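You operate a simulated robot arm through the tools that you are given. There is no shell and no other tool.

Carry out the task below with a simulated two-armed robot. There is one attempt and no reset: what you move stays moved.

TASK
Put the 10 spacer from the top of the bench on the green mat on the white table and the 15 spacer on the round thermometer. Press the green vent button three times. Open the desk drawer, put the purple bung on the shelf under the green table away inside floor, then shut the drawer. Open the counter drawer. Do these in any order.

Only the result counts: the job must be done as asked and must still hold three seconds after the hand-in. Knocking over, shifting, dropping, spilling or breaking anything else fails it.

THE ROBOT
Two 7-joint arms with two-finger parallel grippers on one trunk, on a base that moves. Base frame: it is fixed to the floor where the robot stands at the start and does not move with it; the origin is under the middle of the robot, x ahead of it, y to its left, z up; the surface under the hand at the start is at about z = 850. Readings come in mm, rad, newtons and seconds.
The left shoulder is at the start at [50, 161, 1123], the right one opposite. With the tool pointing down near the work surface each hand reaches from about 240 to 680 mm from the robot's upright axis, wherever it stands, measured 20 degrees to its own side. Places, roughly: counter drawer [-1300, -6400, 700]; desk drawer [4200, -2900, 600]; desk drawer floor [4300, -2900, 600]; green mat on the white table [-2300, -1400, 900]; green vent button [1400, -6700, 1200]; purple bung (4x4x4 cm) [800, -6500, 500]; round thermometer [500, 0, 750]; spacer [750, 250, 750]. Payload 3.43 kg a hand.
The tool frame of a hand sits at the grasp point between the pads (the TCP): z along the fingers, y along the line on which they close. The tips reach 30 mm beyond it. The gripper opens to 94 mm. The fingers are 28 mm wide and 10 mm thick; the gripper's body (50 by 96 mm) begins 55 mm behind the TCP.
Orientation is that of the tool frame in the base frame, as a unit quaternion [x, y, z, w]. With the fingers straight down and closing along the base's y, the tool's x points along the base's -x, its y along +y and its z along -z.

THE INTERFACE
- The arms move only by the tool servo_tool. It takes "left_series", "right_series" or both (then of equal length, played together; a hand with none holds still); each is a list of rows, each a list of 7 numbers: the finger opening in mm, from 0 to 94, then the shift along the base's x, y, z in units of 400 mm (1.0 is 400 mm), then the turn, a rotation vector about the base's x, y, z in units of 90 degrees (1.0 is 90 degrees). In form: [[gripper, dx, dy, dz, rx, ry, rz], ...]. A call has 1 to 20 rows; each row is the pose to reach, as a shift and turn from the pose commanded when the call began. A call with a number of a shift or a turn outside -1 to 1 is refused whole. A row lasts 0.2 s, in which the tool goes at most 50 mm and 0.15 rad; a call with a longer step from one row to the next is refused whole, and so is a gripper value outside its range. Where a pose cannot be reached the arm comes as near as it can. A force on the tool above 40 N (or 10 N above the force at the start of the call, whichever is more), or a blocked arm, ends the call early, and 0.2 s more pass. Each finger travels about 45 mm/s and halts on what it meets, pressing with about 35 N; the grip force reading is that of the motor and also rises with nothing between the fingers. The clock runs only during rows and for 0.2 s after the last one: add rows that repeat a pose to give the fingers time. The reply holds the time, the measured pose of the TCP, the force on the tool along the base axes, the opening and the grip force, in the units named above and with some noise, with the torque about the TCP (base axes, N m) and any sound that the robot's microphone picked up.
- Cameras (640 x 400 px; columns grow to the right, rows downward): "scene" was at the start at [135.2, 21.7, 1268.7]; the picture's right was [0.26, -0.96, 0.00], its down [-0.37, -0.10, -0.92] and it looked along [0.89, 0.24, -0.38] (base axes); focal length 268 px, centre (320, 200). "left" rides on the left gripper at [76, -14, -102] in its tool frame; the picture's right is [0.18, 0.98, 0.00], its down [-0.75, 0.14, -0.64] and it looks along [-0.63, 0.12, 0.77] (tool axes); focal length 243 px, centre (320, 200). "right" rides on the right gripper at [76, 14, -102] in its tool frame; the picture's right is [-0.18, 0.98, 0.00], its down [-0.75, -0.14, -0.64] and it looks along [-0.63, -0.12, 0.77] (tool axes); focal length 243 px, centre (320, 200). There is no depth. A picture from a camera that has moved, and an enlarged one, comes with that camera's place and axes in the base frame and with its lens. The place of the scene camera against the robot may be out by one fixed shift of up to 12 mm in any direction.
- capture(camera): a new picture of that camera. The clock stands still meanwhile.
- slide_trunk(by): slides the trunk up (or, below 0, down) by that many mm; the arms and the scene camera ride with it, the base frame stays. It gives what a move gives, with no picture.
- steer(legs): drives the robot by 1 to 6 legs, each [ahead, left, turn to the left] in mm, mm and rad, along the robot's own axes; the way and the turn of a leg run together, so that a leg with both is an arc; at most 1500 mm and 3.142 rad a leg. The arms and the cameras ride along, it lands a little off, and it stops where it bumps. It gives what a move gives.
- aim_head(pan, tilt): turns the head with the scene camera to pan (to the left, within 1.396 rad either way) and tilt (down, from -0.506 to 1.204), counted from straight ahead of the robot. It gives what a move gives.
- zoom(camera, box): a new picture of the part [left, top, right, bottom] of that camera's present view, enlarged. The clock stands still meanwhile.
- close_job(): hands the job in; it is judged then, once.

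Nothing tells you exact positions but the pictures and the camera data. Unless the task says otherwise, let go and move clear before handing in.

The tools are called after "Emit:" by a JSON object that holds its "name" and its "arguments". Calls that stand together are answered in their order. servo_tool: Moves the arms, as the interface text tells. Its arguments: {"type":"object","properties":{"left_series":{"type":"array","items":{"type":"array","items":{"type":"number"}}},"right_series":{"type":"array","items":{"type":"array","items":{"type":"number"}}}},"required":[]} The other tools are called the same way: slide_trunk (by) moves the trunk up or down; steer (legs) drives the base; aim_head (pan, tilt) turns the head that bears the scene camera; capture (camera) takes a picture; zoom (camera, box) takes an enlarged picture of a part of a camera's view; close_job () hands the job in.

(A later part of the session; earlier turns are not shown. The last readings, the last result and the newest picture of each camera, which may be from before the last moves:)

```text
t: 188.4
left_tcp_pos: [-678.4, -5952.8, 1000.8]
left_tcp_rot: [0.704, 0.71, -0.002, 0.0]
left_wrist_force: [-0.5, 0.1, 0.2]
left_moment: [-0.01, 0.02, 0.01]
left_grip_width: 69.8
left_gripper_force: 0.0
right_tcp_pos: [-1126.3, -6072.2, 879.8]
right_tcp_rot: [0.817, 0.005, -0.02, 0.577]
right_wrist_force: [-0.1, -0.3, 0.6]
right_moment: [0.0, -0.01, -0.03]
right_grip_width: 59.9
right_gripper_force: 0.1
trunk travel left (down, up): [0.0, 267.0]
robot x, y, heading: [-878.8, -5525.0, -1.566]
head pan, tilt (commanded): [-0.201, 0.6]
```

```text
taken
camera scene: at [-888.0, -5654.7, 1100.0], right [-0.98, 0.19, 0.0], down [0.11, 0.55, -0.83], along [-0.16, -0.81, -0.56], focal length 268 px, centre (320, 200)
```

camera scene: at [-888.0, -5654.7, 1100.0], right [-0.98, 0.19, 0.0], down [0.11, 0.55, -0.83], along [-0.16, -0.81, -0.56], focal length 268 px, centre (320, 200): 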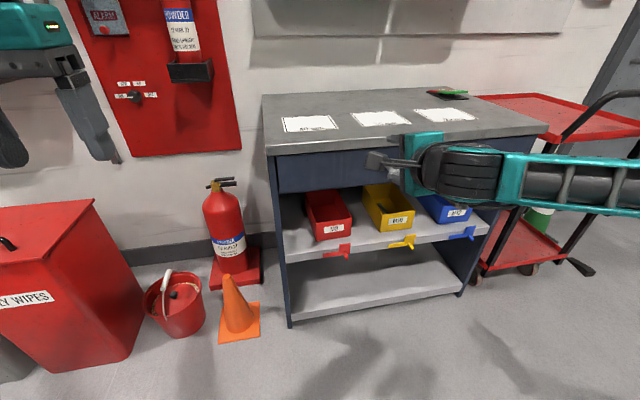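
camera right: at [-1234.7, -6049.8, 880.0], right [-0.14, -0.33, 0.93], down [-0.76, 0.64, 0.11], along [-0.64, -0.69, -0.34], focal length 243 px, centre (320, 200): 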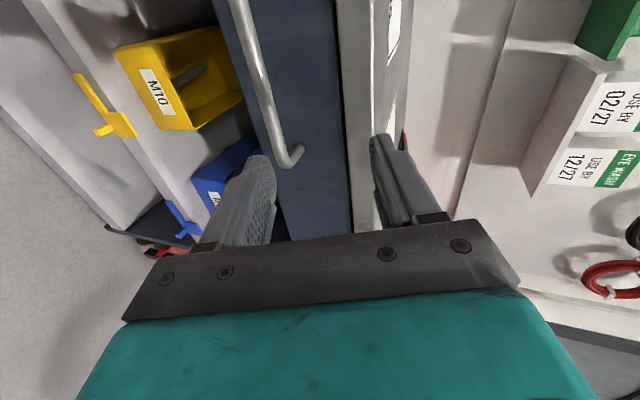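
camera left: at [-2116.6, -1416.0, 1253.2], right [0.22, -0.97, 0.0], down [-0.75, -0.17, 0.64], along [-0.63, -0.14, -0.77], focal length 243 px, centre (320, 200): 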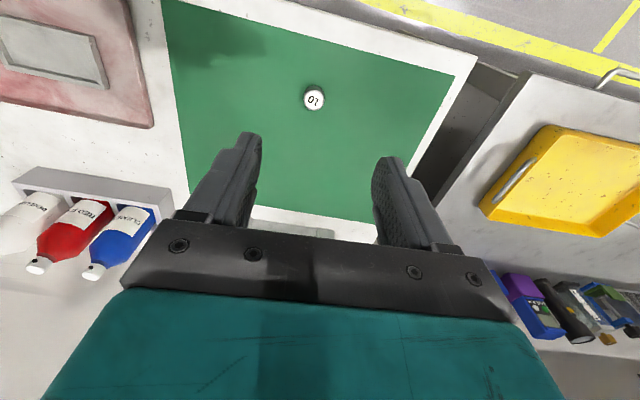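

Emit:
{"name": "servo_tool", "arguments": {"right_series": [[60, -0.08, 0, 0, 0, 0, 0], [60, -0.16, 0, 0, 0, 0, 0], [60, -0.24, 0, 0, 0, 0, 0], [60, -0.32, -0.03, -0.05, 0, 0, 0], [60, -0.375, -0.06, -0.1, 0, 0, 0], [60, -0.375, -0.11, -0.15, 0, 0, 0], [60, -0.375, -0.15, -0.19, 0, 0, 0], [60, -0.375, -0.195, -0.225, 0, 0, 0], [60, -0.375, -0.195, -0.225, 0, 0, 0]]}}

Emit:
{"name": "capture", "arguments": {"camera": "right"}}

Emit:
{"name": "capture", "arguments": {"camera": "scene"}}

```text
t: 190.4
left_tcp_pos: [-678.5, -5953.0, 1000.5]
left_tcp_rot: [0.704, 0.71, -0.002, 0.001]
left_wrist_force: [-0.3, -0.3, -1.1]
left_moment: [0.0, 0.01, -0.02]
left_grip_width: 70.0
left_gripper_force: 0.1
right_tcp_pos: [-1276.6, -6149.9, 788.2]
right_tcp_rot: [0.818, 0.004, -0.022, 0.575]
right_wrist_force: [-0.6, 0.1, 0.0]
right_moment: [-0.04, 0.0, 0.0]
right_grip_width: 60.0
right_gripper_force: 0.0
trunk travel left (down, up): [0.0, 267.0]
robot x, y, heading: [-877.7, -5525.7, -1.563]
head pan, tilt (commanded): [-0.201, 0.6]
```

```text
taken
camera right: at [-1195.6, -6059.6, 834.6], right [-0.15, -0.33, 0.93], down [-0.74, 0.67, 0.11], along [-0.66, -0.67, -0.34], focal length 243 px, centre (320, 200)
```

right: 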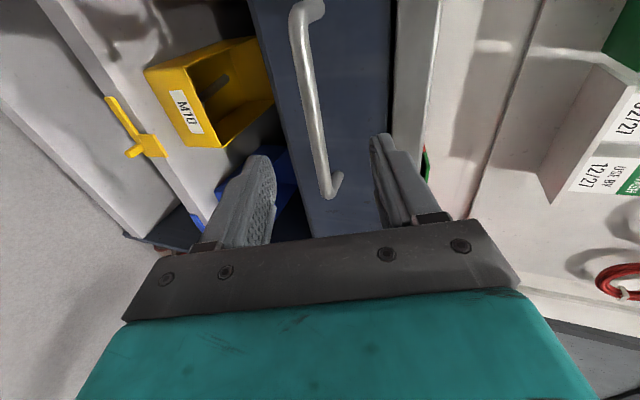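

```text
taken
camera scene: at [-888.0, -5654.7, 1100.0], right [-0.98, 0.19, 0.0], down [0.11, 0.55, -0.83], along [-0.16, -0.81, -0.56], focal length 268 px, centre (320, 200)
```

scene: 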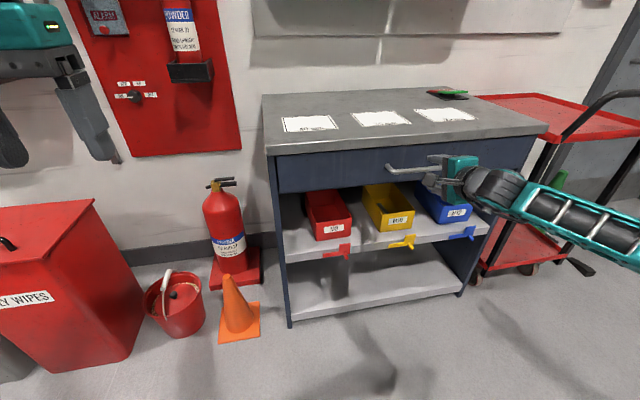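

The hand reached the spot exactly; from the wrist camera the bar is at about [-1278, -6237, 754], right on the finger axis ~93 mm ahead. I advance 75 mm along the fingers.

Emit:
{"name": "servo_tool", "arguments": {"right_series": [[60, -0.0015, -0.044, -0.017, 0, 0, 0], [60, -0.003, -0.087, -0.035, 0, 0, 0], [60, -0.0045, -0.131, -0.052, 0, 0, 0], [60, -0.006, -0.174, -0.0695, 0, 0, 0], [60, -0.006, -0.174, -0.0695, 0, 0, 0]]}}

Emit:
{"name": "capture", "arguments": {"camera": "right"}}

Emit:
{"name": "zoom", "arguments": {"camera": "scene", "box": [340, 100, 540, 225]}}

```text
t: 191.7
left_tcp_pos: [-679.8, -5952.7, 1000.9]
left_tcp_rot: [0.704, 0.71, -0.002, 0.001]
left_wrist_force: [0.1, -0.7, -0.2]
left_moment: [0.0, -0.01, 0.0]
left_grip_width: 70.2
left_gripper_force: 0.1
right_tcp_pos: [-1277.9, -6219.8, 760.9]
right_tcp_rot: [0.818, 0.004, -0.021, 0.575]
right_wrist_force: [-0.7, -0.4, -0.1]
right_moment: [0.01, 0.0, 0.01]
right_grip_width: 60.0
right_gripper_force: 0.1
trunk travel left (down, up): [0.0, 267.0]
robot x, y, heading: [-880.0, -5527.0, -1.565]
head pan, tilt (commanded): [-0.201, 0.6]
```

```text
taken
camera right: at [-1197.6, -6129.9, 806.3], right [-0.15, -0.33, 0.93], down [-0.74, 0.67, 0.11], along [-0.66, -0.67, -0.34], focal length 243 px, centre (320, 200)
```

right: 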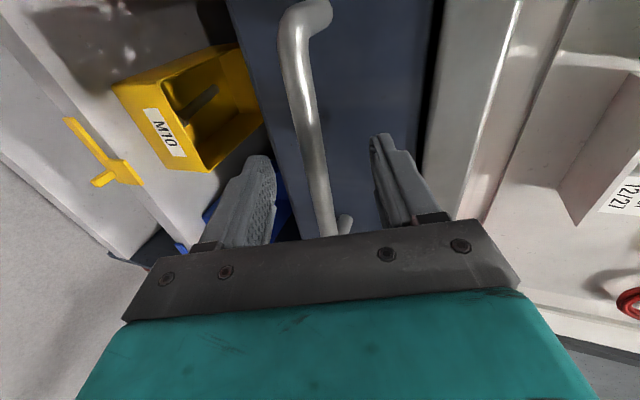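

```text
3.20 times, centred on (440, 162) of scene
camera zoom: at [-888.0, -5654.7, 1100.0], right [-0.98, 0.19, 0.0], down [0.11, 0.55, -0.83], along [-0.16, -0.81, -0.56], focal length 856 px, centre (-64, 320)
```

zoom: 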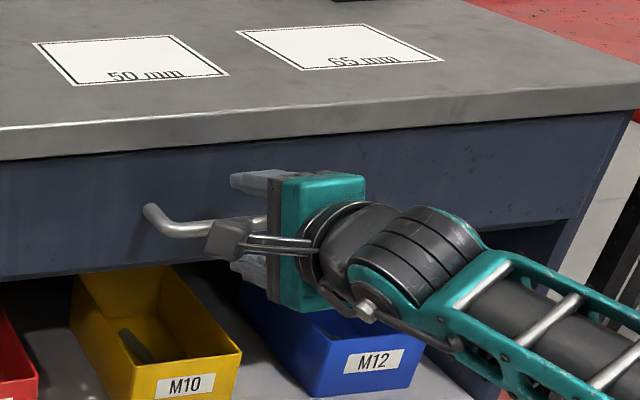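

Emit:
{"name": "servo_tool", "arguments": {"right_series": [[40, 0, 0, 0, 0, 0, 0], [20, 0, 0, 0, 0, 0, 0], [0, 0, 0, 0, 0, 0, 0], [0, 0, 0, 0, 0, 0, 0], [0, 0, 0, 0, 0, 0, 0], [0, 0, 0, 0, 0, 0, 0]]}}

Emit:
{"name": "capture", "arguments": {"camera": "right"}}

```text
t: 193.1
left_tcp_pos: [-679.6, -5953.4, 1001.5]
left_tcp_rot: [0.704, 0.71, -0.002, 0.0]
left_wrist_force: [0.3, 0.2, 0.3]
left_moment: [-0.03, -0.04, 0.03]
left_grip_width: 70.0
left_gripper_force: 0.1
right_tcp_pos: [-1278.3, -6219.6, 757.9]
right_tcp_rot: [0.819, 0.002, -0.019, 0.574]
right_wrist_force: [3.1, 11.2, -8.1]
right_moment: [0.34, -1.23, -0.62]
right_grip_width: 14.1
right_gripper_force: 45.4
trunk travel left (down, up): [0.0, 267.0]
robot x, y, heading: [-877.6, -5523.9, -1.566]
head pan, tilt (commanded): [-0.201, 0.6]
```

```text
taken
camera right: at [-1197.8, -6129.4, 804.5], right [-0.16, -0.33, 0.93], down [-0.74, 0.67, 0.11], along [-0.66, -0.67, -0.35], focal length 243 px, centre (320, 200)
```

right: 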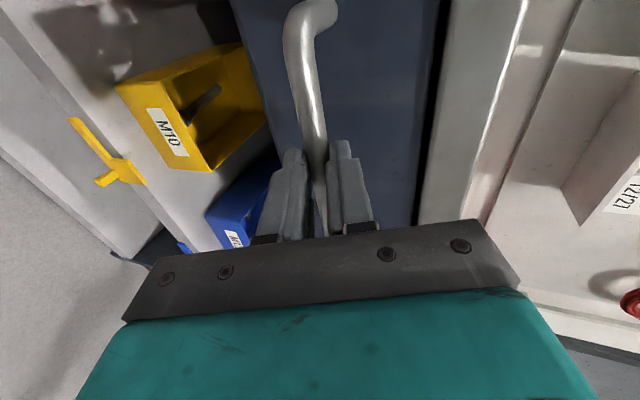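

The bar is gripped (14 mm). I test-pull 40 mm with the arm.

Emit:
{"name": "servo_tool", "arguments": {"right_series": [[0, 0, 0.025, 0, 0, 0, 0], [0, 0, 0.05, 0, 0, 0, 0], [0, 0, 0.075, 0, 0, 0, 0], [0, 0, 0.1, 0, 0, 0, 0], [0, 0, 0.1, 0, 0, 0, 0]]}}

Emit:
{"name": "capture", "arguments": {"camera": "scene"}}

```text
t: 194.2
left_tcp_pos: [-680.3, -5955.3, 1000.2]
left_tcp_rot: [0.704, 0.71, -0.001, 0.001]
left_wrist_force: [-0.4, 0.3, -0.4]
left_moment: [-0.02, 0.02, 0.01]
left_grip_width: 70.0
left_gripper_force: 0.1
right_tcp_pos: [-1277.3, -6179.7, 758.5]
right_tcp_rot: [0.819, 0.002, -0.019, 0.574]
right_wrist_force: [2.7, -0.3, -16.8]
right_moment: [0.33, -1.36, -0.06]
right_grip_width: 14.4
right_gripper_force: 44.5
trunk travel left (down, up): [0.0, 267.0]
robot x, y, heading: [-878.5, -5526.7, -1.565]
head pan, tilt (commanded): [-0.201, 0.6]
```

```text
taken
camera scene: at [-888.9, -5656.1, 1099.6], right [-0.98, 0.19, 0.0], down [0.11, 0.56, -0.82], along [-0.16, -0.81, -0.57], focal length 268 px, centre (320, 200)
```

scene: 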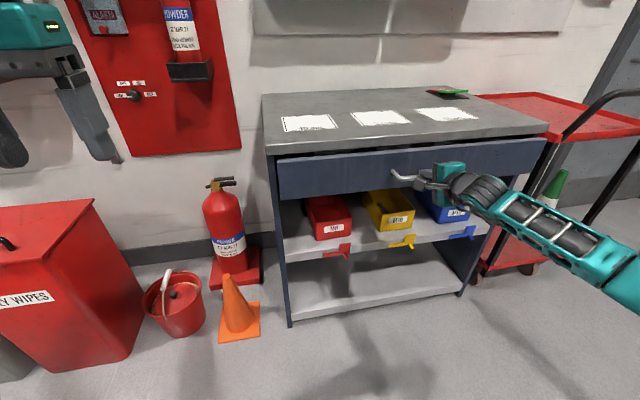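

Emit:
{"name": "servo_tool", "arguments": {"right_series": [[0, 0, 0.02, -0.007, 0, 0, 0], [0, 0, 0.04, -0.007, 0, 0, 0], [0, 0, 0.04, -0.007, 0, 0, 0]]}}

Emit:
{"name": "steer", "arguments": {"legs": [[-120, 0, 0]]}}

Emit:
{"name": "capture", "arguments": {"camera": "scene"}}

```text
t: 195.1
left_tcp_pos: [-679.9, -5953.6, 999.5]
left_tcp_rot: [0.704, 0.71, 0.0, 0.001]
left_wrist_force: [0.0, -0.3, 0.7]
left_moment: [-0.04, 0.01, -0.02]
left_grip_width: 70.3
left_gripper_force: 0.0
right_tcp_pos: [-1278.1, -6164.2, 757.1]
right_tcp_rot: [0.818, 0.004, -0.019, 0.575]
right_wrist_force: [4.9, -2.2, -12.0]
right_moment: [0.28, -1.17, -0.48]
right_grip_width: 14.3
right_gripper_force: 44.9
trunk travel left (down, up): [0.0, 267.0]
robot x, y, heading: [-876.2, -5526.7, -1.566]
head pan, tilt (commanded): [-0.201, 0.6]
```

```text
t: 196.3
left_tcp_pos: [-681.4, -5834.4, 1000.8]
left_tcp_rot: [0.704, 0.71, -0.002, 0.0]
left_wrist_force: [0.1, -0.1, 0.3]
left_moment: [-0.03, 0.01, -0.03]
left_grip_width: 70.0
left_gripper_force: 0.0
right_tcp_pos: [-1277.7, -6045.1, 758.4]
right_tcp_rot: [0.817, 0.004, -0.018, 0.576]
right_wrist_force: [15.9, 4.5, -9.9]
right_moment: [0.2, -1.39, 0.1]
right_grip_width: 14.0
right_gripper_force: 44.5
trunk travel left (down, up): [0.0, 267.0]
robot x, y, heading: [-877.8, -5407.9, -1.562]
head pan, tilt (commanded): [-0.201, 0.6]
```

```text
taken
camera scene: at [-888.7, -5537.2, 1099.9], right [-0.98, 0.19, 0.0], down [0.11, 0.55, -0.82], along [-0.16, -0.81, -0.57], focal length 268 px, centre (320, 200)
```

scene: 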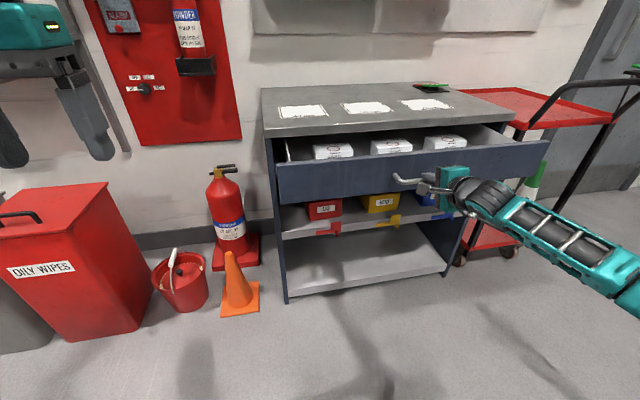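

Emit:
{"name": "steer", "arguments": {"legs": [[-100, 0, 0]]}}

Emit:
{"name": "capture", "arguments": {"camera": "scene"}}

```text
t: 197.4
left_tcp_pos: [-681.3, -5733.9, 1001.1]
left_tcp_rot: [0.706, 0.709, -0.002, 0.001]
left_wrist_force: [1.1, 0.1, -0.1]
left_moment: [-0.01, 0.03, -0.02]
left_grip_width: 70.0
left_gripper_force: 0.1
right_tcp_pos: [-1277.9, -5944.1, 757.0]
right_tcp_rot: [0.817, 0.004, -0.018, 0.576]
right_wrist_force: [5.4, 4.6, -1.5]
right_moment: [0.1, -1.23, -0.21]
right_grip_width: 14.6
right_gripper_force: 45.3
trunk travel left (down, up): [0.0, 267.0]
robot x, y, heading: [-878.1, -5308.7, -1.564]
head pan, tilt (commanded): [-0.201, 0.6]
```

```text
taken
camera scene: at [-889.4, -5435.8, 1100.0], right [-0.98, 0.19, 0.0], down [0.11, 0.55, -0.83], along [-0.16, -0.81, -0.56], focal length 268 px, centre (320, 200)
```

scene: 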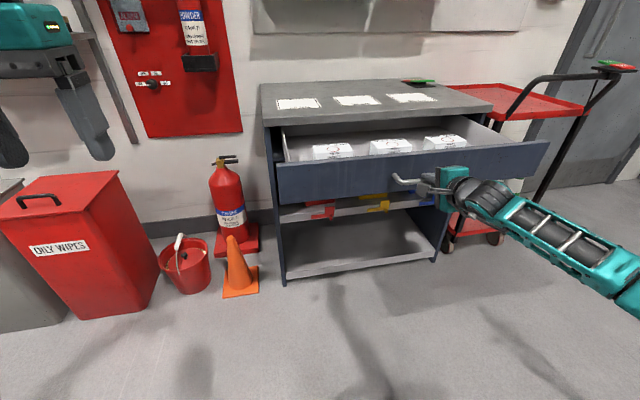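

Emit:
{"name": "servo_tool", "arguments": {"right_series": [[0, 0, 0.03, 0, 0, 0, 0], [0, 0, 0.06, 0, 0, 0, 0], [0, 0, 0.09, 0, 0, 0, 0], [0, 0, 0.12, 0, 0, 0, 0], [0, 0, 0.15, 0, 0, 0, 0], [0, 0, 0.15, 0, 0, 0, 0]]}}

Emit:
{"name": "capture", "arguments": {"camera": "scene"}}

```text
t: 198.8
left_tcp_pos: [-681.8, -5734.5, 999.6]
left_tcp_rot: [0.706, 0.708, -0.002, 0.001]
left_wrist_force: [0.1, -0.5, -0.4]
left_moment: [-0.01, 0.04, 0.01]
left_grip_width: 70.3
left_gripper_force: 0.0
right_tcp_pos: [-1277.9, -5883.9, 757.3]
right_tcp_rot: [0.818, 0.004, -0.018, 0.576]
right_wrist_force: [-1.3, -0.1, 5.0]
right_moment: [-0.13, -1.35, -0.14]
right_grip_width: 14.2
right_gripper_force: 44.6
trunk travel left (down, up): [0.0, 267.0]
robot x, y, heading: [-882.0, -5306.0, -1.568]
head pan, tilt (commanded): [-0.201, 0.6]
```

```text
taken
camera scene: at [-889.6, -5435.7, 1100.1], right [-0.98, 0.19, 0.0], down [0.11, 0.55, -0.83], along [-0.16, -0.81, -0.56], focal length 268 px, centre (320, 200)
```

scene: 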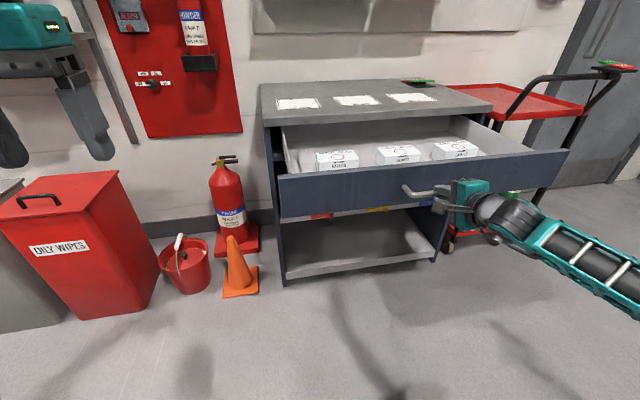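

Emit:
{"name": "servo_tool", "arguments": {"right_series": [[0, 0, 0.03, 0, 0, 0, 0], [0, 0, 0.06, 0, 0, 0, 0], [0, 0, 0.09, 0, 0, 0, 0], [0, 0, 0.12, 0, 0, 0, 0], [0, 0, 0.12, 0, 0, 0, 0]]}}

Emit:
{"name": "capture", "arguments": {"camera": "scene"}}

```text
t: 199.3
left_tcp_pos: [-681.0, -5736.9, 1000.7]
left_tcp_rot: [0.704, 0.71, -0.002, 0.0]
left_wrist_force: [0.0, -0.7, -0.6]
left_moment: [-0.04, 0.01, 0.01]
left_grip_width: 69.8
left_gripper_force: 0.0
right_tcp_pos: [-1277.9, -5877.1, 758.6]
right_tcp_rot: [0.817, 0.001, -0.016, 0.577]
right_wrist_force: [0.1, -15.5, -4.9]
right_moment: [0.01, -1.28, -0.52]
right_grip_width: 14.0
right_gripper_force: 44.6
trunk travel left (down, up): [0.0, 267.0]
robot x, y, heading: [-880.3, -5304.4, -1.561]
head pan, tilt (commanded): [-0.201, 0.6]
stopped in row 2 (right hand): the force on the tool passed its limit at 42 N (the readings are from after the stop); the commanded pose is now the measured one
```

```text
taken
camera scene: at [-889.7, -5438.0, 1099.6], right [-0.98, 0.19, 0.0], down [0.11, 0.56, -0.82], along [-0.16, -0.81, -0.57], focal length 268 px, centre (320, 200)
```

scene: 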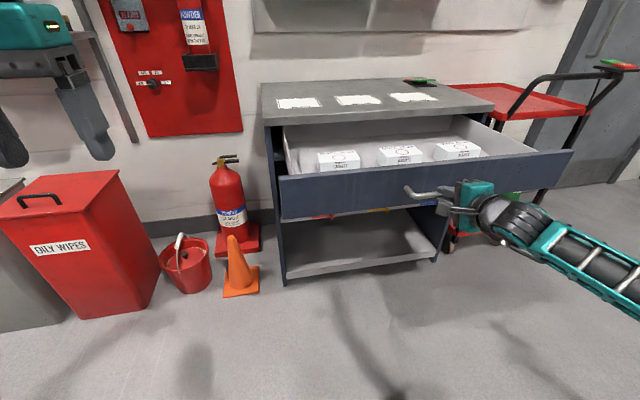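

The drawer reached its stop (about 340 mm open). I release the bar and withdraw along the finger axis.

Emit:
{"name": "servo_tool", "arguments": {"right_series": [[20, 0, 0, 0, 0, 0, 0], [40, 0, 0, 0, 0, 0, 0], [60, 0, 0, 0, 0, 0, 0], [60, 0, 0, 0, 0, 0, 0], [60, 0, 0.04, 0.014, 0, 0, 0], [60, 0, 0.08, 0.028, 0, 0, 0], [60, 0, 0.12, 0.043, 0, 0, 0], [60, 0, 0.16, 0.057, 0, 0, 0], [60, 0, 0.2, 0.08, 0, 0, 0]]}}

Emit:
{"name": "capture", "arguments": {"camera": "scene"}}

```text
t: 201.3
left_tcp_pos: [-680.6, -5733.8, 1000.8]
left_tcp_rot: [0.705, 0.71, -0.001, 0.001]
left_wrist_force: [0.5, 0.1, 0.1]
left_moment: [0.01, 0.0, -0.02]
left_grip_width: 70.1
left_gripper_force: 0.1
right_tcp_pos: [-1277.9, -5793.6, 792.8]
right_tcp_rot: [0.816, 0.004, -0.017, 0.578]
right_wrist_force: [-0.1, -0.3, 0.0]
right_moment: [-0.03, 0.01, 0.01]
right_grip_width: 60.0
right_gripper_force: 0.1
trunk travel left (down, up): [0.0, 267.0]
robot x, y, heading: [-879.1, -5307.3, -1.558]
head pan, tilt (commanded): [-0.201, 0.6]
```

```text
taken
camera scene: at [-889.3, -5436.5, 1100.0], right [-0.98, 0.19, 0.0], down [0.11, 0.55, -0.83], along [-0.16, -0.81, -0.56], focal length 268 px, centre (320, 200)
```

scene: 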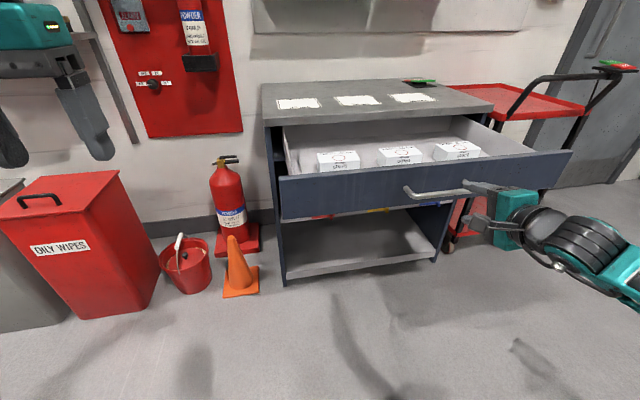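

The counter drawer is fully open and released. Now I look left toward the green table and vent button.

Emit:
{"name": "steer", "arguments": {"legs": [[-150, 0, 0]]}}

Emit:
{"name": "aim_head", "arguments": {"pan": 0.8, "tilt": 0.4}}

Emit:
{"name": "capture", "arguments": {"camera": "scene"}}

Emit:
{"name": "aim_head", "arguments": {"pan": 1.39, "tilt": 0.4}}

Emit:
{"name": "capture", "arguments": {"camera": "scene"}}

```text
t: 202.7
left_tcp_pos: [-681.9, -5584.5, 1001.1]
left_tcp_rot: [0.704, 0.71, -0.002, 0.001]
left_wrist_force: [-0.1, 0.0, 0.2]
left_moment: [0.01, 0.0, -0.03]
left_grip_width: 70.1
left_gripper_force: 0.1
right_tcp_pos: [-1278.8, -5643.4, 792.6]
right_tcp_rot: [0.816, 0.004, -0.018, 0.578]
right_wrist_force: [-0.2, -0.2, 0.0]
right_moment: [-0.01, 0.03, -0.03]
right_grip_width: 59.7
right_gripper_force: 0.0
trunk travel left (down, up): [0.0, 267.0]
robot x, y, heading: [-881.6, -5156.5, -1.564]
head pan, tilt (commanded): [-0.201, 0.6]
```

```text
t: 203.9
left_tcp_pos: [-682.1, -5583.9, 1001.4]
left_tcp_rot: [0.705, 0.71, -0.002, 0.0]
left_wrist_force: [-0.9, -0.6, 0.7]
left_moment: [-0.07, 0.04, 0.0]
left_grip_width: 70.1
left_gripper_force: 0.0
right_tcp_pos: [-1280.2, -5642.9, 791.7]
right_tcp_rot: [0.816, 0.004, -0.019, 0.578]
right_wrist_force: [0.5, 0.1, 0.0]
right_moment: [-0.01, -0.05, 0.0]
right_grip_width: 60.0
right_gripper_force: 0.1
trunk travel left (down, up): [0.0, 267.0]
robot x, y, heading: [-880.3, -5154.1, -1.567]
head pan, tilt (commanded): [0.799, 0.4]
```

```text
taken
camera scene: at [-806.4, -5263.6, 1118.2], right [-0.69, -0.72, 0.0], down [-0.28, 0.27, -0.92], along [0.66, -0.64, -0.39], focal length 268 px, centre (320, 200)
```

scene: 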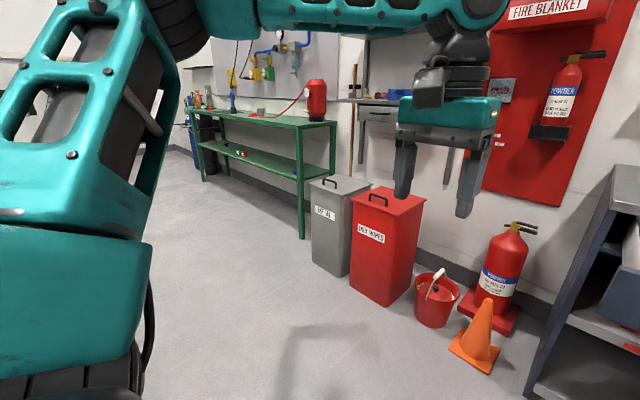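

```text
t: 204.9
left_tcp_pos: [-681.3, -5583.7, 1000.2]
left_tcp_rot: [0.704, 0.71, -0.002, 0.0]
left_wrist_force: [0.8, 0.1, 0.4]
left_moment: [-0.01, -0.02, 0.0]
left_grip_width: 70.1
left_gripper_force: 0.0
right_tcp_pos: [-1278.5, -5644.6, 792.1]
right_tcp_rot: [0.815, 0.003, -0.018, 0.579]
right_wrist_force: [-0.4, 0.2, -1.2]
right_moment: [-0.01, 0.02, -0.01]
right_grip_width: 60.1
right_gripper_force: 0.0
trunk travel left (down, up): [0.0, 267.0]
robot x, y, heading: [-874.3, -5159.2, -1.561]
head pan, tilt (commanded): [1.389, 0.4]
```

```text
taken
camera scene: at [-782.0, -5215.6, 1118.2], right [-0.18, -0.98, 0.0], down [-0.38, 0.07, -0.92], along [0.91, -0.16, -0.39], focal length 268 px, centre (320, 200)
```

scene: 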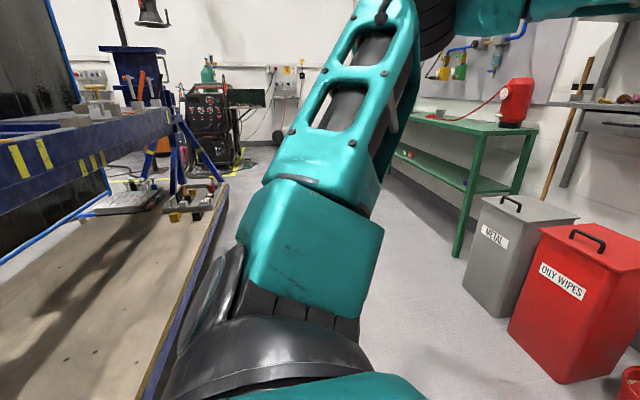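

Emit:
{"name": "zoom", "arguments": {"camera": "scene", "box": [380, 0, 640, 200]}}

Emit:
{"name": "steer", "arguments": {"legs": [[200, 0, 0], [0, 1300, 0]]}}

Emit:
{"name": "aim_head", "arguments": {"pan": 0.3, "tilt": 0.3}}

Emit:
{"name": "capture", "arguments": {"camera": "scene"}}

```text
2.00 times, centred on (510, 100) of scene
camera zoom: at [-782.0, -5215.6, 1118.2], right [-0.18, -0.98, 0.0], down [-0.38, 0.07, -0.92], along [0.91, -0.16, -0.39], focal length 535 px, centre (-60, 400)
```

zoom: 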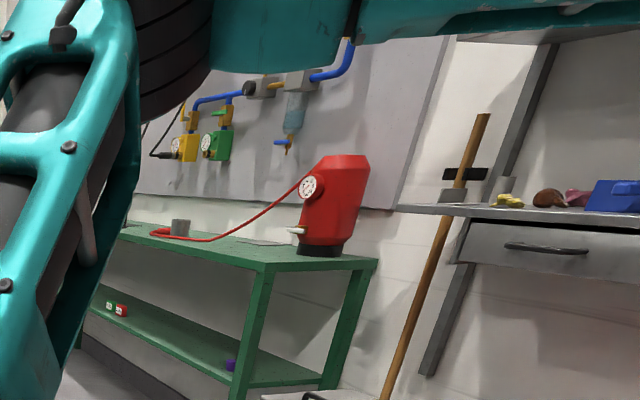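

```text
t: 217.6
left_tcp_pos: [591.8, -5794.3, 1001.2]
left_tcp_rot: [0.713, 0.702, -0.001, 0.0]
left_wrist_force: [-0.3, 0.5, 0.2]
left_moment: [-0.02, 0.02, -0.03]
left_grip_width: 70.1
left_gripper_force: 0.1
right_tcp_pos: [-6.2, -5840.3, 792.2]
right_tcp_rot: [0.816, -0.005, -0.025, 0.578]
right_wrist_force: [-0.1, 0.2, -0.2]
right_moment: [0.01, -0.04, 0.02]
right_grip_width: 59.9
right_gripper_force: 0.1
trunk travel left (down, up): [0.0, 267.0]
robot x, y, heading: [400.8, -5367.3, -1.585]
head pan, tilt (commanded): [1.389, 0.4]
```

```text
t: 218.9
left_tcp_pos: [591.7, -5795.7, 1000.7]
left_tcp_rot: [0.713, 0.702, -0.002, 0.0]
left_wrist_force: [-0.1, -0.3, -0.2]
left_moment: [0.02, -0.01, -0.03]
left_grip_width: 70.1
left_gripper_force: 0.2
right_tcp_pos: [-4.9, -5840.6, 791.8]
right_tcp_rot: [0.816, -0.005, -0.024, 0.578]
right_wrist_force: [-0.3, -0.6, -0.6]
right_moment: [-0.03, 0.04, 0.02]
right_grip_width: 59.8
right_gripper_force: 0.1
trunk travel left (down, up): [0.0, 267.0]
robot x, y, heading: [407.9, -5364.4, -1.588]
head pan, tilt (commanded): [0.3, 0.3]
```

```text
taken
camera scene: at [435.7, -5495.2, 1127.5], right [-0.96, -0.28, 0.0], down [-0.08, 0.28, -0.96], along [0.27, -0.92, -0.3], focal length 268 px, centre (320, 200)
```

scene: 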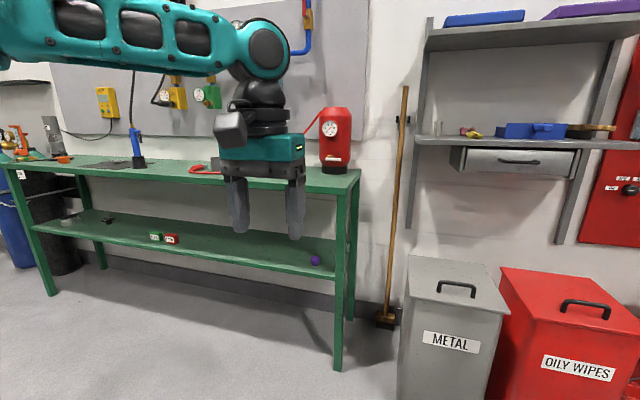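

Emit:
{"name": "zoom", "arguments": {"camera": "scene", "box": [60, 60, 260, 185]}}

Emit:
{"name": "zoom", "arguments": {"camera": "scene", "box": [260, 160, 380, 300]}}

Emit:
{"name": "aim_head", "arguments": {"pan": 0.6, "tilt": 0.05}}

Emit:
{"name": "capture", "arguments": {"camera": "scene"}}

```text
3.20 times, centred on (160, 122) of scene
camera zoom: at [435.7, -5495.2, 1127.5], right [-0.96, -0.28, 0.0], down [-0.08, 0.28, -0.96], along [0.27, -0.92, -0.3], focal length 856 px, centre (832, 448)
```

zoom: 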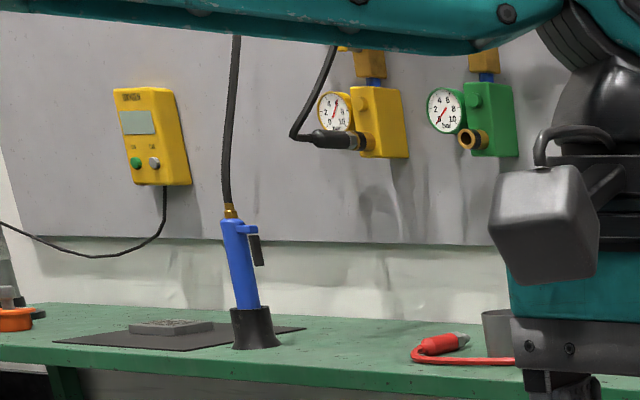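

```text
2.86 times, centred on (320, 230) of scene
camera zoom: at [435.7, -5495.2, 1127.5], right [-0.96, -0.28, 0.0], down [-0.08, 0.28, -0.96], along [0.27, -0.92, -0.3], focal length 765 px, centre (320, 114)
```

zoom: 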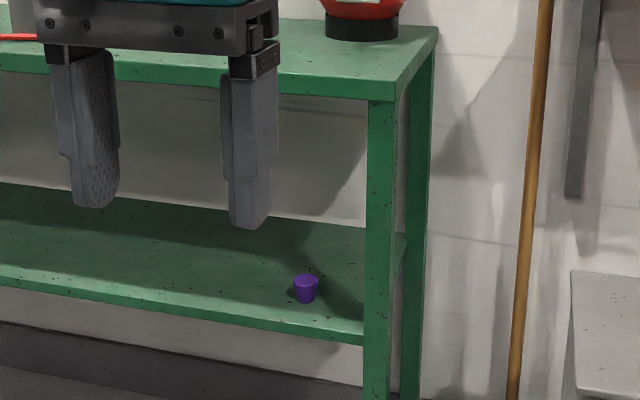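

```text
t: 219.7
left_tcp_pos: [592.0, -5794.6, 1000.5]
left_tcp_rot: [0.712, 0.702, -0.002, 0.001]
left_wrist_force: [0.2, -0.3, 0.5]
left_moment: [0.02, -0.03, 0.03]
left_grip_width: 69.9
left_gripper_force: 0.0
right_tcp_pos: [-5.8, -5841.2, 792.5]
right_tcp_rot: [0.816, -0.005, -0.025, 0.578]
right_wrist_force: [0.3, 0.7, 0.0]
right_moment: [-0.02, -0.01, -0.03]
right_grip_width: 60.0
right_gripper_force: 0.1
trunk travel left (down, up): [0.0, 267.0]
robot x, y, heading: [403.9, -5360.6, -1.583]
head pan, tilt (commanded): [0.6, 0.051]
```

```text
taken
camera scene: at [459.7, -5481.6, 1150.6], right [-0.83, -0.55, 0.0], down [-0.03, 0.04, -1.0], along [0.55, -0.83, -0.05], focal length 268 px, centre (320, 200)
```

scene: 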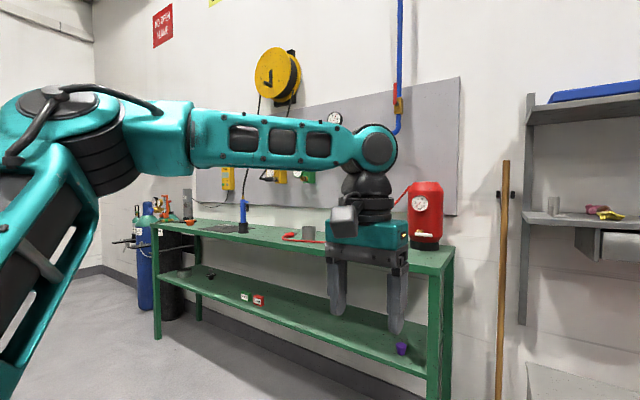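

The green regulator block on the wall panel (about x≈1370, z≈1230) carries a round green button, and the purple bung stands on the lower shelf near [752, -6494, 520]. I do the button first: raise the trunk, drive right in front and look closer.

Emit:
{"name": "slide_trunk", "arguments": {"by": 250}}

Emit:
{"name": "steer", "arguments": {"legs": [[0, 1250, 0.015], [250, 0, 0]]}}

Emit:
{"name": "aim_head", "arguments": {"pan": -0.25, "tilt": 0.2}}

Emit:
{"name": "capture", "arguments": {"camera": "scene"}}

```text
t: 222.3
left_tcp_pos: [591.9, -5795.3, 1250.7]
left_tcp_rot: [0.713, 0.701, -0.002, 0.001]
left_wrist_force: [-0.6, -0.1, -0.9]
left_moment: [-0.01, 0.0, 0.01]
left_grip_width: 70.1
left_gripper_force: 0.0
right_tcp_pos: [-6.4, -5840.8, 1042.1]
right_tcp_rot: [0.816, -0.005, -0.025, 0.578]
right_wrist_force: [-0.7, 0.5, -0.3]
right_moment: [0.01, 0.03, 0.01]
right_grip_width: 59.9
right_gripper_force: 0.0
trunk travel left (down, up): [-250.0, 17.0]
robot x, y, heading: [405.3, -5362.1, -1.589]
head pan, tilt (commanded): [0.6, 0.051]
```

```text
t: 234.6
left_tcp_pos: [1813.8, -6049.3, 1250.6]
left_tcp_rot: [0.707, 0.708, -0.003, 0.0]
left_wrist_force: [-0.3, -0.2, -0.6]
left_moment: [0.04, 0.0, 0.02]
left_grip_width: 69.9
left_gripper_force: 0.0
right_tcp_pos: [1216.9, -6104.5, 1042.2]
right_tcp_rot: [0.816, 0.001, -0.02, 0.577]
right_wrist_force: [-0.7, 0.8, 0.8]
right_moment: [-0.03, 0.0, 0.0]
right_grip_width: 60.1
right_gripper_force: 0.0
trunk travel left (down, up): [-250.0, 17.0]
robot x, y, heading: [1617.9, -5619.9, -1.571]
head pan, tilt (commanded): [0.6, 0.051]
```

```text
t: 235.8
left_tcp_pos: [1813.8, -6048.1, 1250.5]
left_tcp_rot: [0.706, 0.708, -0.002, 0.0]
left_wrist_force: [-0.5, 0.2, -0.3]
left_moment: [0.01, 0.01, -0.02]
left_grip_width: 69.9
left_gripper_force: 0.0
right_tcp_pos: [1218.0, -6104.3, 1041.5]
right_tcp_rot: [0.815, 0.001, -0.021, 0.578]
right_wrist_force: [-0.8, -0.1, 0.2]
right_moment: [-0.01, -0.01, 0.02]
right_grip_width: 60.1
right_gripper_force: 0.1
trunk travel left (down, up): [-250.0, 17.0]
robot x, y, heading: [1620.3, -5619.1, -1.576]
head pan, tilt (commanded): [-0.25, 0.201]
```

```text
taken
camera scene: at [1602.4, -5752.6, 1386.8], right [-0.97, 0.25, 0.0], down [0.05, 0.19, -0.98], along [-0.24, -0.95, -0.2], focal length 268 px, centre (320, 200)
```

scene: 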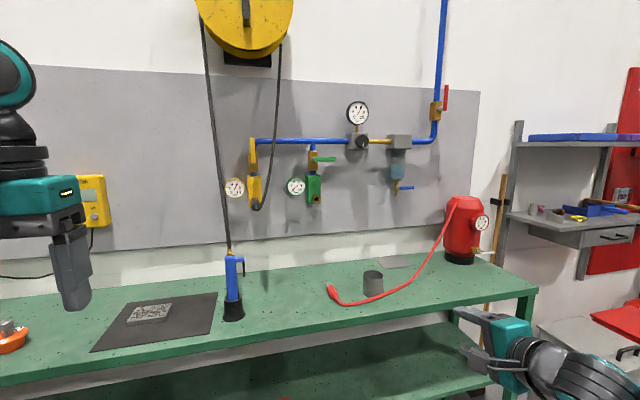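

Emit:
{"name": "zoom", "arguments": {"camera": "scene", "box": [270, 130, 366, 220]}}

Emit:
{"name": "zoom", "arguments": {"camera": "scene", "box": [200, 90, 440, 240]}}

Emit:
{"name": "zoom", "arguments": {"camera": "scene", "box": [60, 160, 140, 240]}}

```text
4.44 times, centred on (318, 175) of scene
camera zoom: at [1602.4, -5752.6, 1386.8], right [-0.97, 0.25, 0.0], down [0.05, 0.19, -0.98], along [-0.24, -0.95, -0.2], focal length 1190 px, centre (329, 311)
```

zoom: 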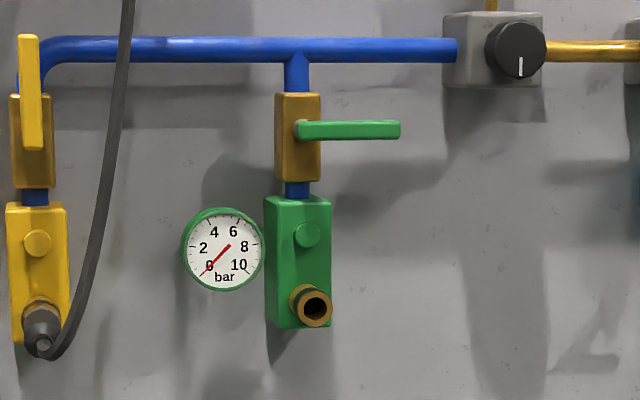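

```text
2.67 times, centred on (320, 165) of scene
camera zoom: at [1602.4, -5752.6, 1386.8], right [-0.97, 0.25, 0.0], down [0.05, 0.19, -0.98], along [-0.24, -0.95, -0.2], focal length 714 px, centre (320, 293)
```

zoom: 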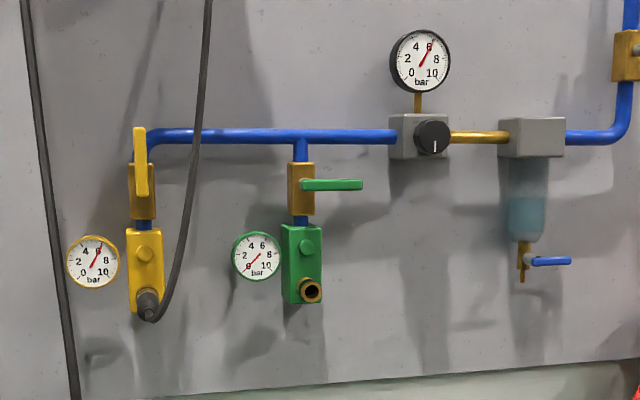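

```text
5.00 times, centred on (100, 200) of scene
camera zoom: at [1602.4, -5752.6, 1386.8], right [-0.97, 0.25, 0.0], down [0.05, 0.19, -0.98], along [-0.24, -0.95, -0.2], focal length 1338 px, centre (1420, 200)
```

zoom: 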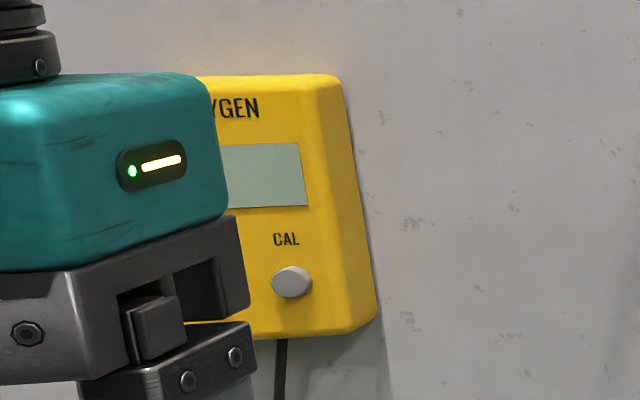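

The green vent button is the round nub on the green regulator block, at about [1372, -6713, 1251], with a brass nozzle 60 mm below it and a lever above. I raise the right hand to that height, close its fingers and level it.

Emit:
{"name": "servo_tool", "arguments": {"right_series": [[40, 0, 0, 0.06, 0, 0, 0], [20, 0, 0, 0.12, 0, 0, 0], [0, 0, 0, 0.18, 0, 0, 0], [0, 0, 0, 0.24, 0, 0, 0], [0, 0, 0, 0.3, 0, 0, 0], [0, 0, 0, 0.36, 0, 0, 0], [0, 0, 0, 0.42, 0, 0, 0], [0, 0, 0, 0.48, 0, 0, 0], [0, 0, 0, 0.52, 0, 0, 0], [0, 0, 0, 0.52, 0, 0, 0]]}}

Emit:
{"name": "servo_tool", "arguments": {"right_series": [[0, 0, 0, 0, -0.05, 0, 0], [0, 0, 0, 0, -0.1, 0, 0], [0, 0, 0, 0, -0.15, 0, 0], [0, 0, 0, 0, -0.2, 0, 0], [0, 0, 0, 0, -0.2, 0, 0]]}}

Emit:
{"name": "capture", "arguments": {"camera": "scene"}}

```text
t: 238.0
left_tcp_pos: [1814.1, -6049.6, 1250.5]
left_tcp_rot: [0.706, 0.708, -0.003, 0.0]
left_wrist_force: [-1.4, 0.1, -0.1]
left_moment: [0.02, -0.02, 0.0]
left_grip_width: 70.3
left_gripper_force: 0.0
right_tcp_pos: [1218.0, -6104.1, 1251.4]
right_tcp_rot: [0.816, 0.001, -0.019, 0.578]
right_wrist_force: [0.6, 0.2, 0.1]
right_moment: [-0.02, 0.02, 0.01]
right_grip_width: 0.0
right_gripper_force: 32.9
trunk travel left (down, up): [-250.0, 17.0]
robot x, y, heading: [1618.0, -5617.0, -1.569]
head pan, tilt (commanded): [-0.25, 0.201]
```

```text
t: 239.2
left_tcp_pos: [1814.7, -6048.5, 1250.7]
left_tcp_rot: [0.707, 0.707, -0.002, 0.001]
left_wrist_force: [-0.2, -0.4, 0.8]
left_moment: [-0.02, 0.0, 0.0]
left_grip_width: 70.0
left_gripper_force: 0.0
right_tcp_pos: [1218.5, -6103.9, 1251.0]
right_tcp_rot: [0.715, -0.001, -0.02, 0.699]
right_wrist_force: [-0.1, 0.7, 0.4]
right_moment: [0.01, 0.01, 0.01]
right_grip_width: 0.0
right_gripper_force: 33.4
trunk travel left (down, up): [-250.0, 17.0]
robot x, y, heading: [1620.4, -5616.9, -1.564]
head pan, tilt (commanded): [-0.25, 0.201]
```

```text
taken
camera scene: at [1602.3, -5752.6, 1386.8], right [-0.97, 0.25, 0.0], down [0.05, 0.19, -0.98], along [-0.24, -0.95, -0.2], focal length 268 px, centre (320, 200)
```

scene: 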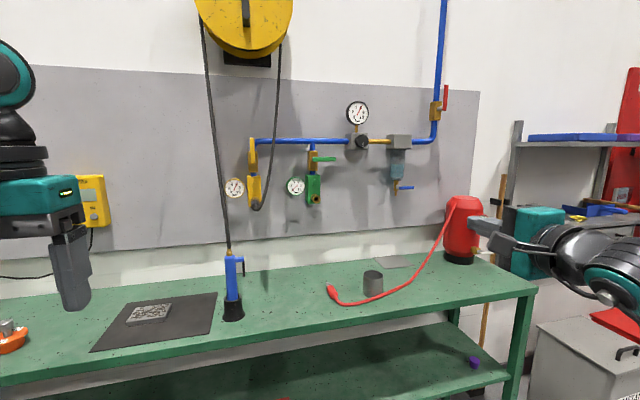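

Emit:
{"name": "steer", "arguments": {"legs": [[440, 140, 0]]}}

Emit:
{"name": "aim_head", "arguments": {"pan": -0.5, "tilt": 0.25}}

Emit:
{"name": "capture", "arguments": {"camera": "scene"}}

Emit:
{"name": "capture", "arguments": {"camera": "right"}}

```text
t: 242.0
left_tcp_pos: [1955.3, -6492.6, 1250.6]
left_tcp_rot: [0.708, 0.706, -0.001, 0.001]
left_wrist_force: [-0.1, 0.7, 0.3]
left_moment: [-0.01, -0.02, 0.03]
left_grip_width: 69.9
left_gripper_force: 0.0
right_tcp_pos: [1358.9, -6546.1, 1249.5]
right_tcp_rot: [0.715, -0.002, -0.021, 0.699]
right_wrist_force: [0.8, -0.1, -0.6]
right_moment: [-0.01, 0.03, -0.03]
right_grip_width: 0.2
right_gripper_force: 32.9
trunk travel left (down, up): [-250.0, 17.0]
robot x, y, heading: [1760.4, -6063.8, -1.575]
head pan, tilt (commanded): [-0.25, 0.201]
```

```text
t: 242.7
left_tcp_pos: [1954.8, -6492.3, 1251.4]
left_tcp_rot: [0.707, 0.707, -0.002, 0.0]
left_wrist_force: [0.2, 0.1, -0.1]
left_moment: [0.01, -0.01, -0.01]
left_grip_width: 70.0
left_gripper_force: 0.1
right_tcp_pos: [1358.5, -6545.2, 1249.6]
right_tcp_rot: [0.715, -0.003, -0.02, 0.699]
right_wrist_force: [-0.1, 0.1, -0.7]
right_moment: [-0.02, 0.01, 0.02]
right_grip_width: 0.1
right_gripper_force: 33.2
trunk travel left (down, up): [-250.0, 17.0]
robot x, y, heading: [1764.2, -6058.8, -1.573]
head pan, tilt (commanded): [-0.499, 0.25]
```

```text
taken
camera scene: at [1722.7, -6186.6, 1382.2], right [-0.88, 0.48, 0.0], down [0.12, 0.22, -0.97], along [-0.47, -0.85, -0.25], focal length 268 px, centre (320, 200)
```

scene: 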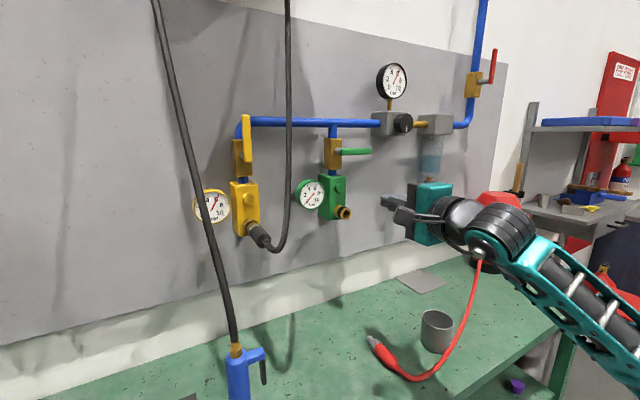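

```text
taken
camera right: at [1439.4, -6446.2, 1266.0], right [-0.16, -0.02, 0.99], down [-0.73, 0.67, -0.11], along [-0.66, -0.74, -0.12], focal length 243 px, centre (320, 200)
```

right: 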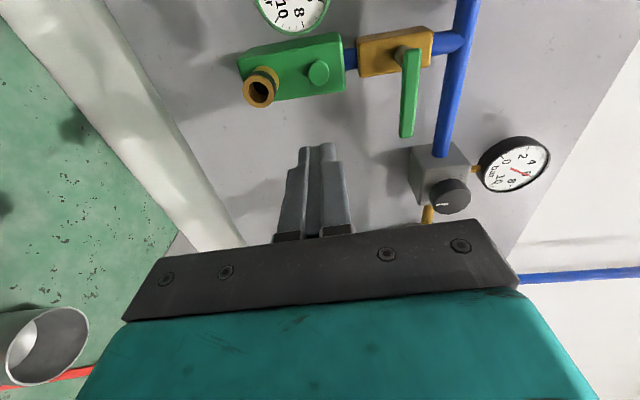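

Emit:
{"name": "servo_tool", "arguments": {"right_series": [[0, 0.038, -0.06, 0.002, 0, 0, 0], [0, 0.038, -0.13, 0.002, 0, 0, 0], [0, 0.038, -0.2, 0.002, 0, 0, 0], [0, 0.038, -0.27, 0.002, 0, 0, 0], [0, 0.038, -0.27, 0.002, 0, 0, 0]]}}

Emit:
{"name": "capture", "arguments": {"camera": "right"}}

Emit:
{"name": "zoom", "arguments": {"camera": "scene", "box": [270, 110, 430, 240]}}

```text
t: 243.9
left_tcp_pos: [1954.6, -6491.7, 1250.6]
left_tcp_rot: [0.707, 0.707, -0.002, 0.001]
left_wrist_force: [-1.9, -0.3, 0.1]
left_moment: [-0.02, -0.04, 0.01]
left_grip_width: 69.7
left_gripper_force: 0.0
right_tcp_pos: [1372.2, -6656.5, 1250.3]
right_tcp_rot: [0.715, -0.003, -0.022, 0.699]
right_wrist_force: [0.1, 0.2, 0.3]
right_moment: [0.04, 0.0, -0.03]
right_grip_width: 0.0
right_gripper_force: 33.0
trunk travel left (down, up): [-250.0, 17.0]
robot x, y, heading: [1768.3, -6061.1, -1.573]
head pan, tilt (commanded): [-0.499, 0.25]
```

```text
taken
camera right: at [1454.0, -6556.5, 1266.1], right [-0.16, -0.02, 0.99], down [-0.73, 0.67, -0.11], along [-0.66, -0.74, -0.12], focal length 243 px, centre (320, 200)
```

right: 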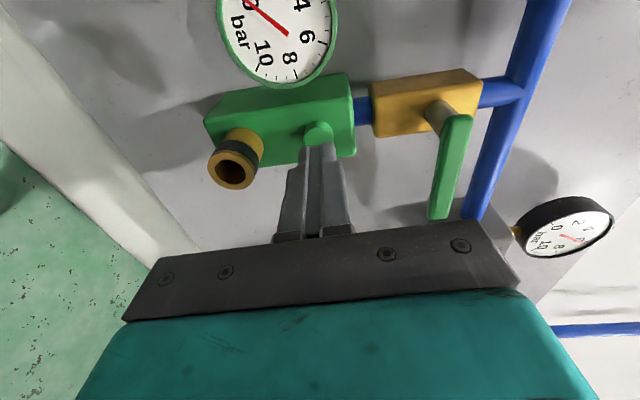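

```text
3.08 times, centred on (350, 175) of scene
camera zoom: at [1722.6, -6186.3, 1382.3], right [-0.88, 0.48, 0.0], down [0.12, 0.22, -0.97], along [-0.47, -0.85, -0.25], focal length 824 px, centre (228, 277)
```

zoom: 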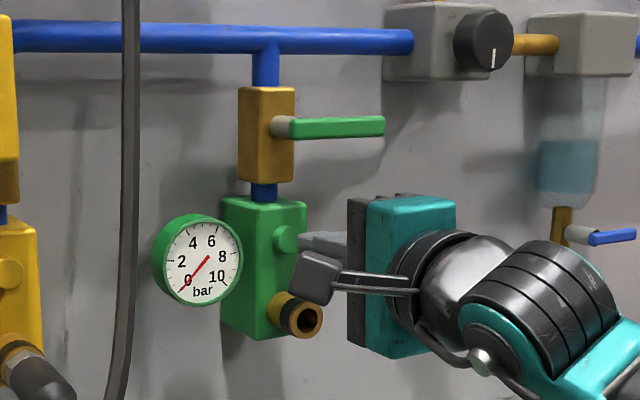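

The fingertip is lined up with the green button. I approach in small steps watching for contact and sound.

Emit:
{"name": "servo_tool", "arguments": {"right_series": [[0, 0, -0.0125, 0, 0, 0, 0], [0, 0, -0.025, 0, 0, 0, 0], [0, 0, -0.0375, 0, 0, 0, 0]]}}

Emit:
{"name": "capture", "arguments": {"camera": "right"}}

```text
t: 244.7
left_tcp_pos: [1955.0, -6492.4, 1251.7]
left_tcp_rot: [0.708, 0.707, -0.002, 0.0]
left_wrist_force: [-0.4, 0.2, -0.1]
left_moment: [0.01, -0.01, 0.03]
left_grip_width: 70.3
left_gripper_force: 0.0
right_tcp_pos: [1373.3, -6669.7, 1249.8]
right_tcp_rot: [0.715, -0.003, -0.02, 0.699]
right_wrist_force: [-0.2, 0.0, -0.5]
right_moment: [0.01, 0.03, -0.01]
right_grip_width: 0.1
right_gripper_force: 32.6
trunk travel left (down, up): [-250.0, 17.0]
robot x, y, heading: [1758.7, -6065.6, -1.576]
head pan, tilt (commanded): [-0.499, 0.25]
```

```text
taken
camera right: at [1454.5, -6570.2, 1265.9], right [-0.16, -0.02, 0.99], down [-0.73, 0.67, -0.11], along [-0.66, -0.74, -0.12], focal length 243 px, centre (320, 200)
```

right: 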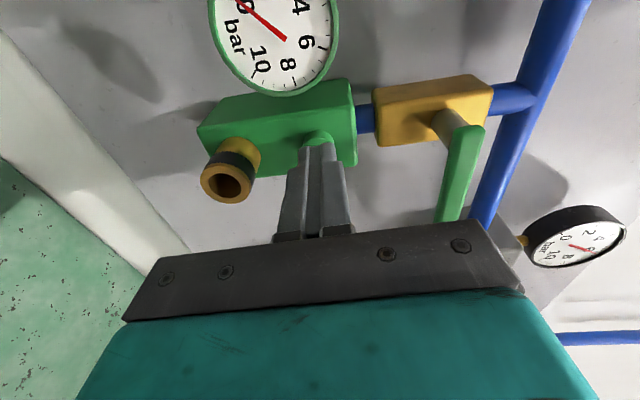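

Emit:
{"name": "servo_tool", "arguments": {"right_series": [[0, 0, -0.0125, 0, 0, 0, 0], [0, 0, -0.025, 0, 0, 0, 0]]}}

Emit:
{"name": "zoom", "arguments": {"camera": "right", "box": [240, 80, 400, 180]}}

```text
t: 245.3
left_tcp_pos: [1954.4, -6492.6, 1251.2]
left_tcp_rot: [0.707, 0.707, -0.002, 0.001]
left_wrist_force: [-0.5, -0.5, 0.0]
left_moment: [0.02, 0.03, 0.03]
left_grip_width: 70.2
left_gripper_force: 0.0
right_tcp_pos: [1373.1, -6679.1, 1250.9]
right_tcp_rot: [0.716, -0.003, -0.021, 0.698]
right_wrist_force: [-0.5, -0.2, -0.4]
right_moment: [-0.04, 0.02, 0.03]
right_grip_width: 0.2
right_gripper_force: 33.1
trunk travel left (down, up): [-250.0, 17.0]
robot x, y, heading: [1765.9, -6064.0, -1.578]
head pan, tilt (commanded): [-0.499, 0.25]
```

```text
4.00 times, centred on (320, 130) of right
camera zoom: at [1454.8, -6580.6, 1266.7], right [-0.16, -0.02, 0.99], down [-0.73, 0.67, -0.11], along [-0.66, -0.74, -0.12], focal length 970 px, centre (320, 480)
```

zoom: 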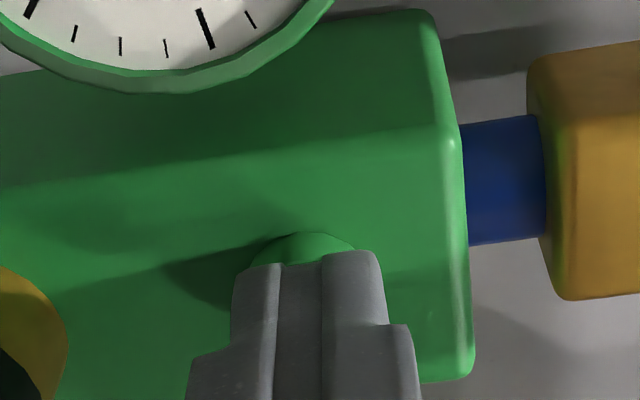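

Emit:
{"name": "servo_tool", "arguments": {"right_series": [[0, 0, -0.0075, 0, 0, 0, 0], [0, 0, -0.0125, 0, 0, 0, 0]]}}

Emit:
{"name": "servo_tool", "arguments": {"right_series": [[0, 0, -0.0075, 0, 0, 0, 0], [0, 0, -0.0125, 0, 0, 0, 0]]}}

```text
t: 245.9
left_tcp_pos: [1955.3, -6491.9, 1251.3]
left_tcp_rot: [0.709, 0.706, -0.003, 0.001]
left_wrist_force: [0.2, -0.1, -0.3]
left_moment: [-0.01, -0.02, -0.04]
left_grip_width: 70.1
left_gripper_force: 0.0
right_tcp_pos: [1374.6, -6684.5, 1250.3]
right_tcp_rot: [0.715, -0.002, -0.021, 0.699]
right_wrist_force: [0.3, 1.8, 0.2]
right_moment: [-0.02, 0.01, -0.03]
right_grip_width: 0.0
right_gripper_force: 32.6
trunk travel left (down, up): [-250.0, 17.0]
robot x, y, heading: [1762.7, -6061.1, -1.575]
head pan, tilt (commanded): [-0.499, 0.25]
heard: click
```

```text
t: 246.5
left_tcp_pos: [1954.5, -6490.2, 1251.8]
left_tcp_rot: [0.709, 0.705, -0.003, 0.001]
left_wrist_force: [1.1, 0.3, 0.0]
left_moment: [-0.01, 0.0, 0.0]
left_grip_width: 70.1
left_gripper_force: 0.0
right_tcp_pos: [1373.7, -6687.2, 1251.8]
right_tcp_rot: [0.715, -0.003, -0.022, 0.699]
right_wrist_force: [0.1, 11.1, -4.3]
right_moment: [0.13, 0.0, 0.07]
right_grip_width: 0.0
right_gripper_force: 32.9
trunk travel left (down, up): [-250.0, 17.0]
robot x, y, heading: [1761.7, -6062.2, -1.572]
head pan, tilt (commanded): [-0.499, 0.25]
```

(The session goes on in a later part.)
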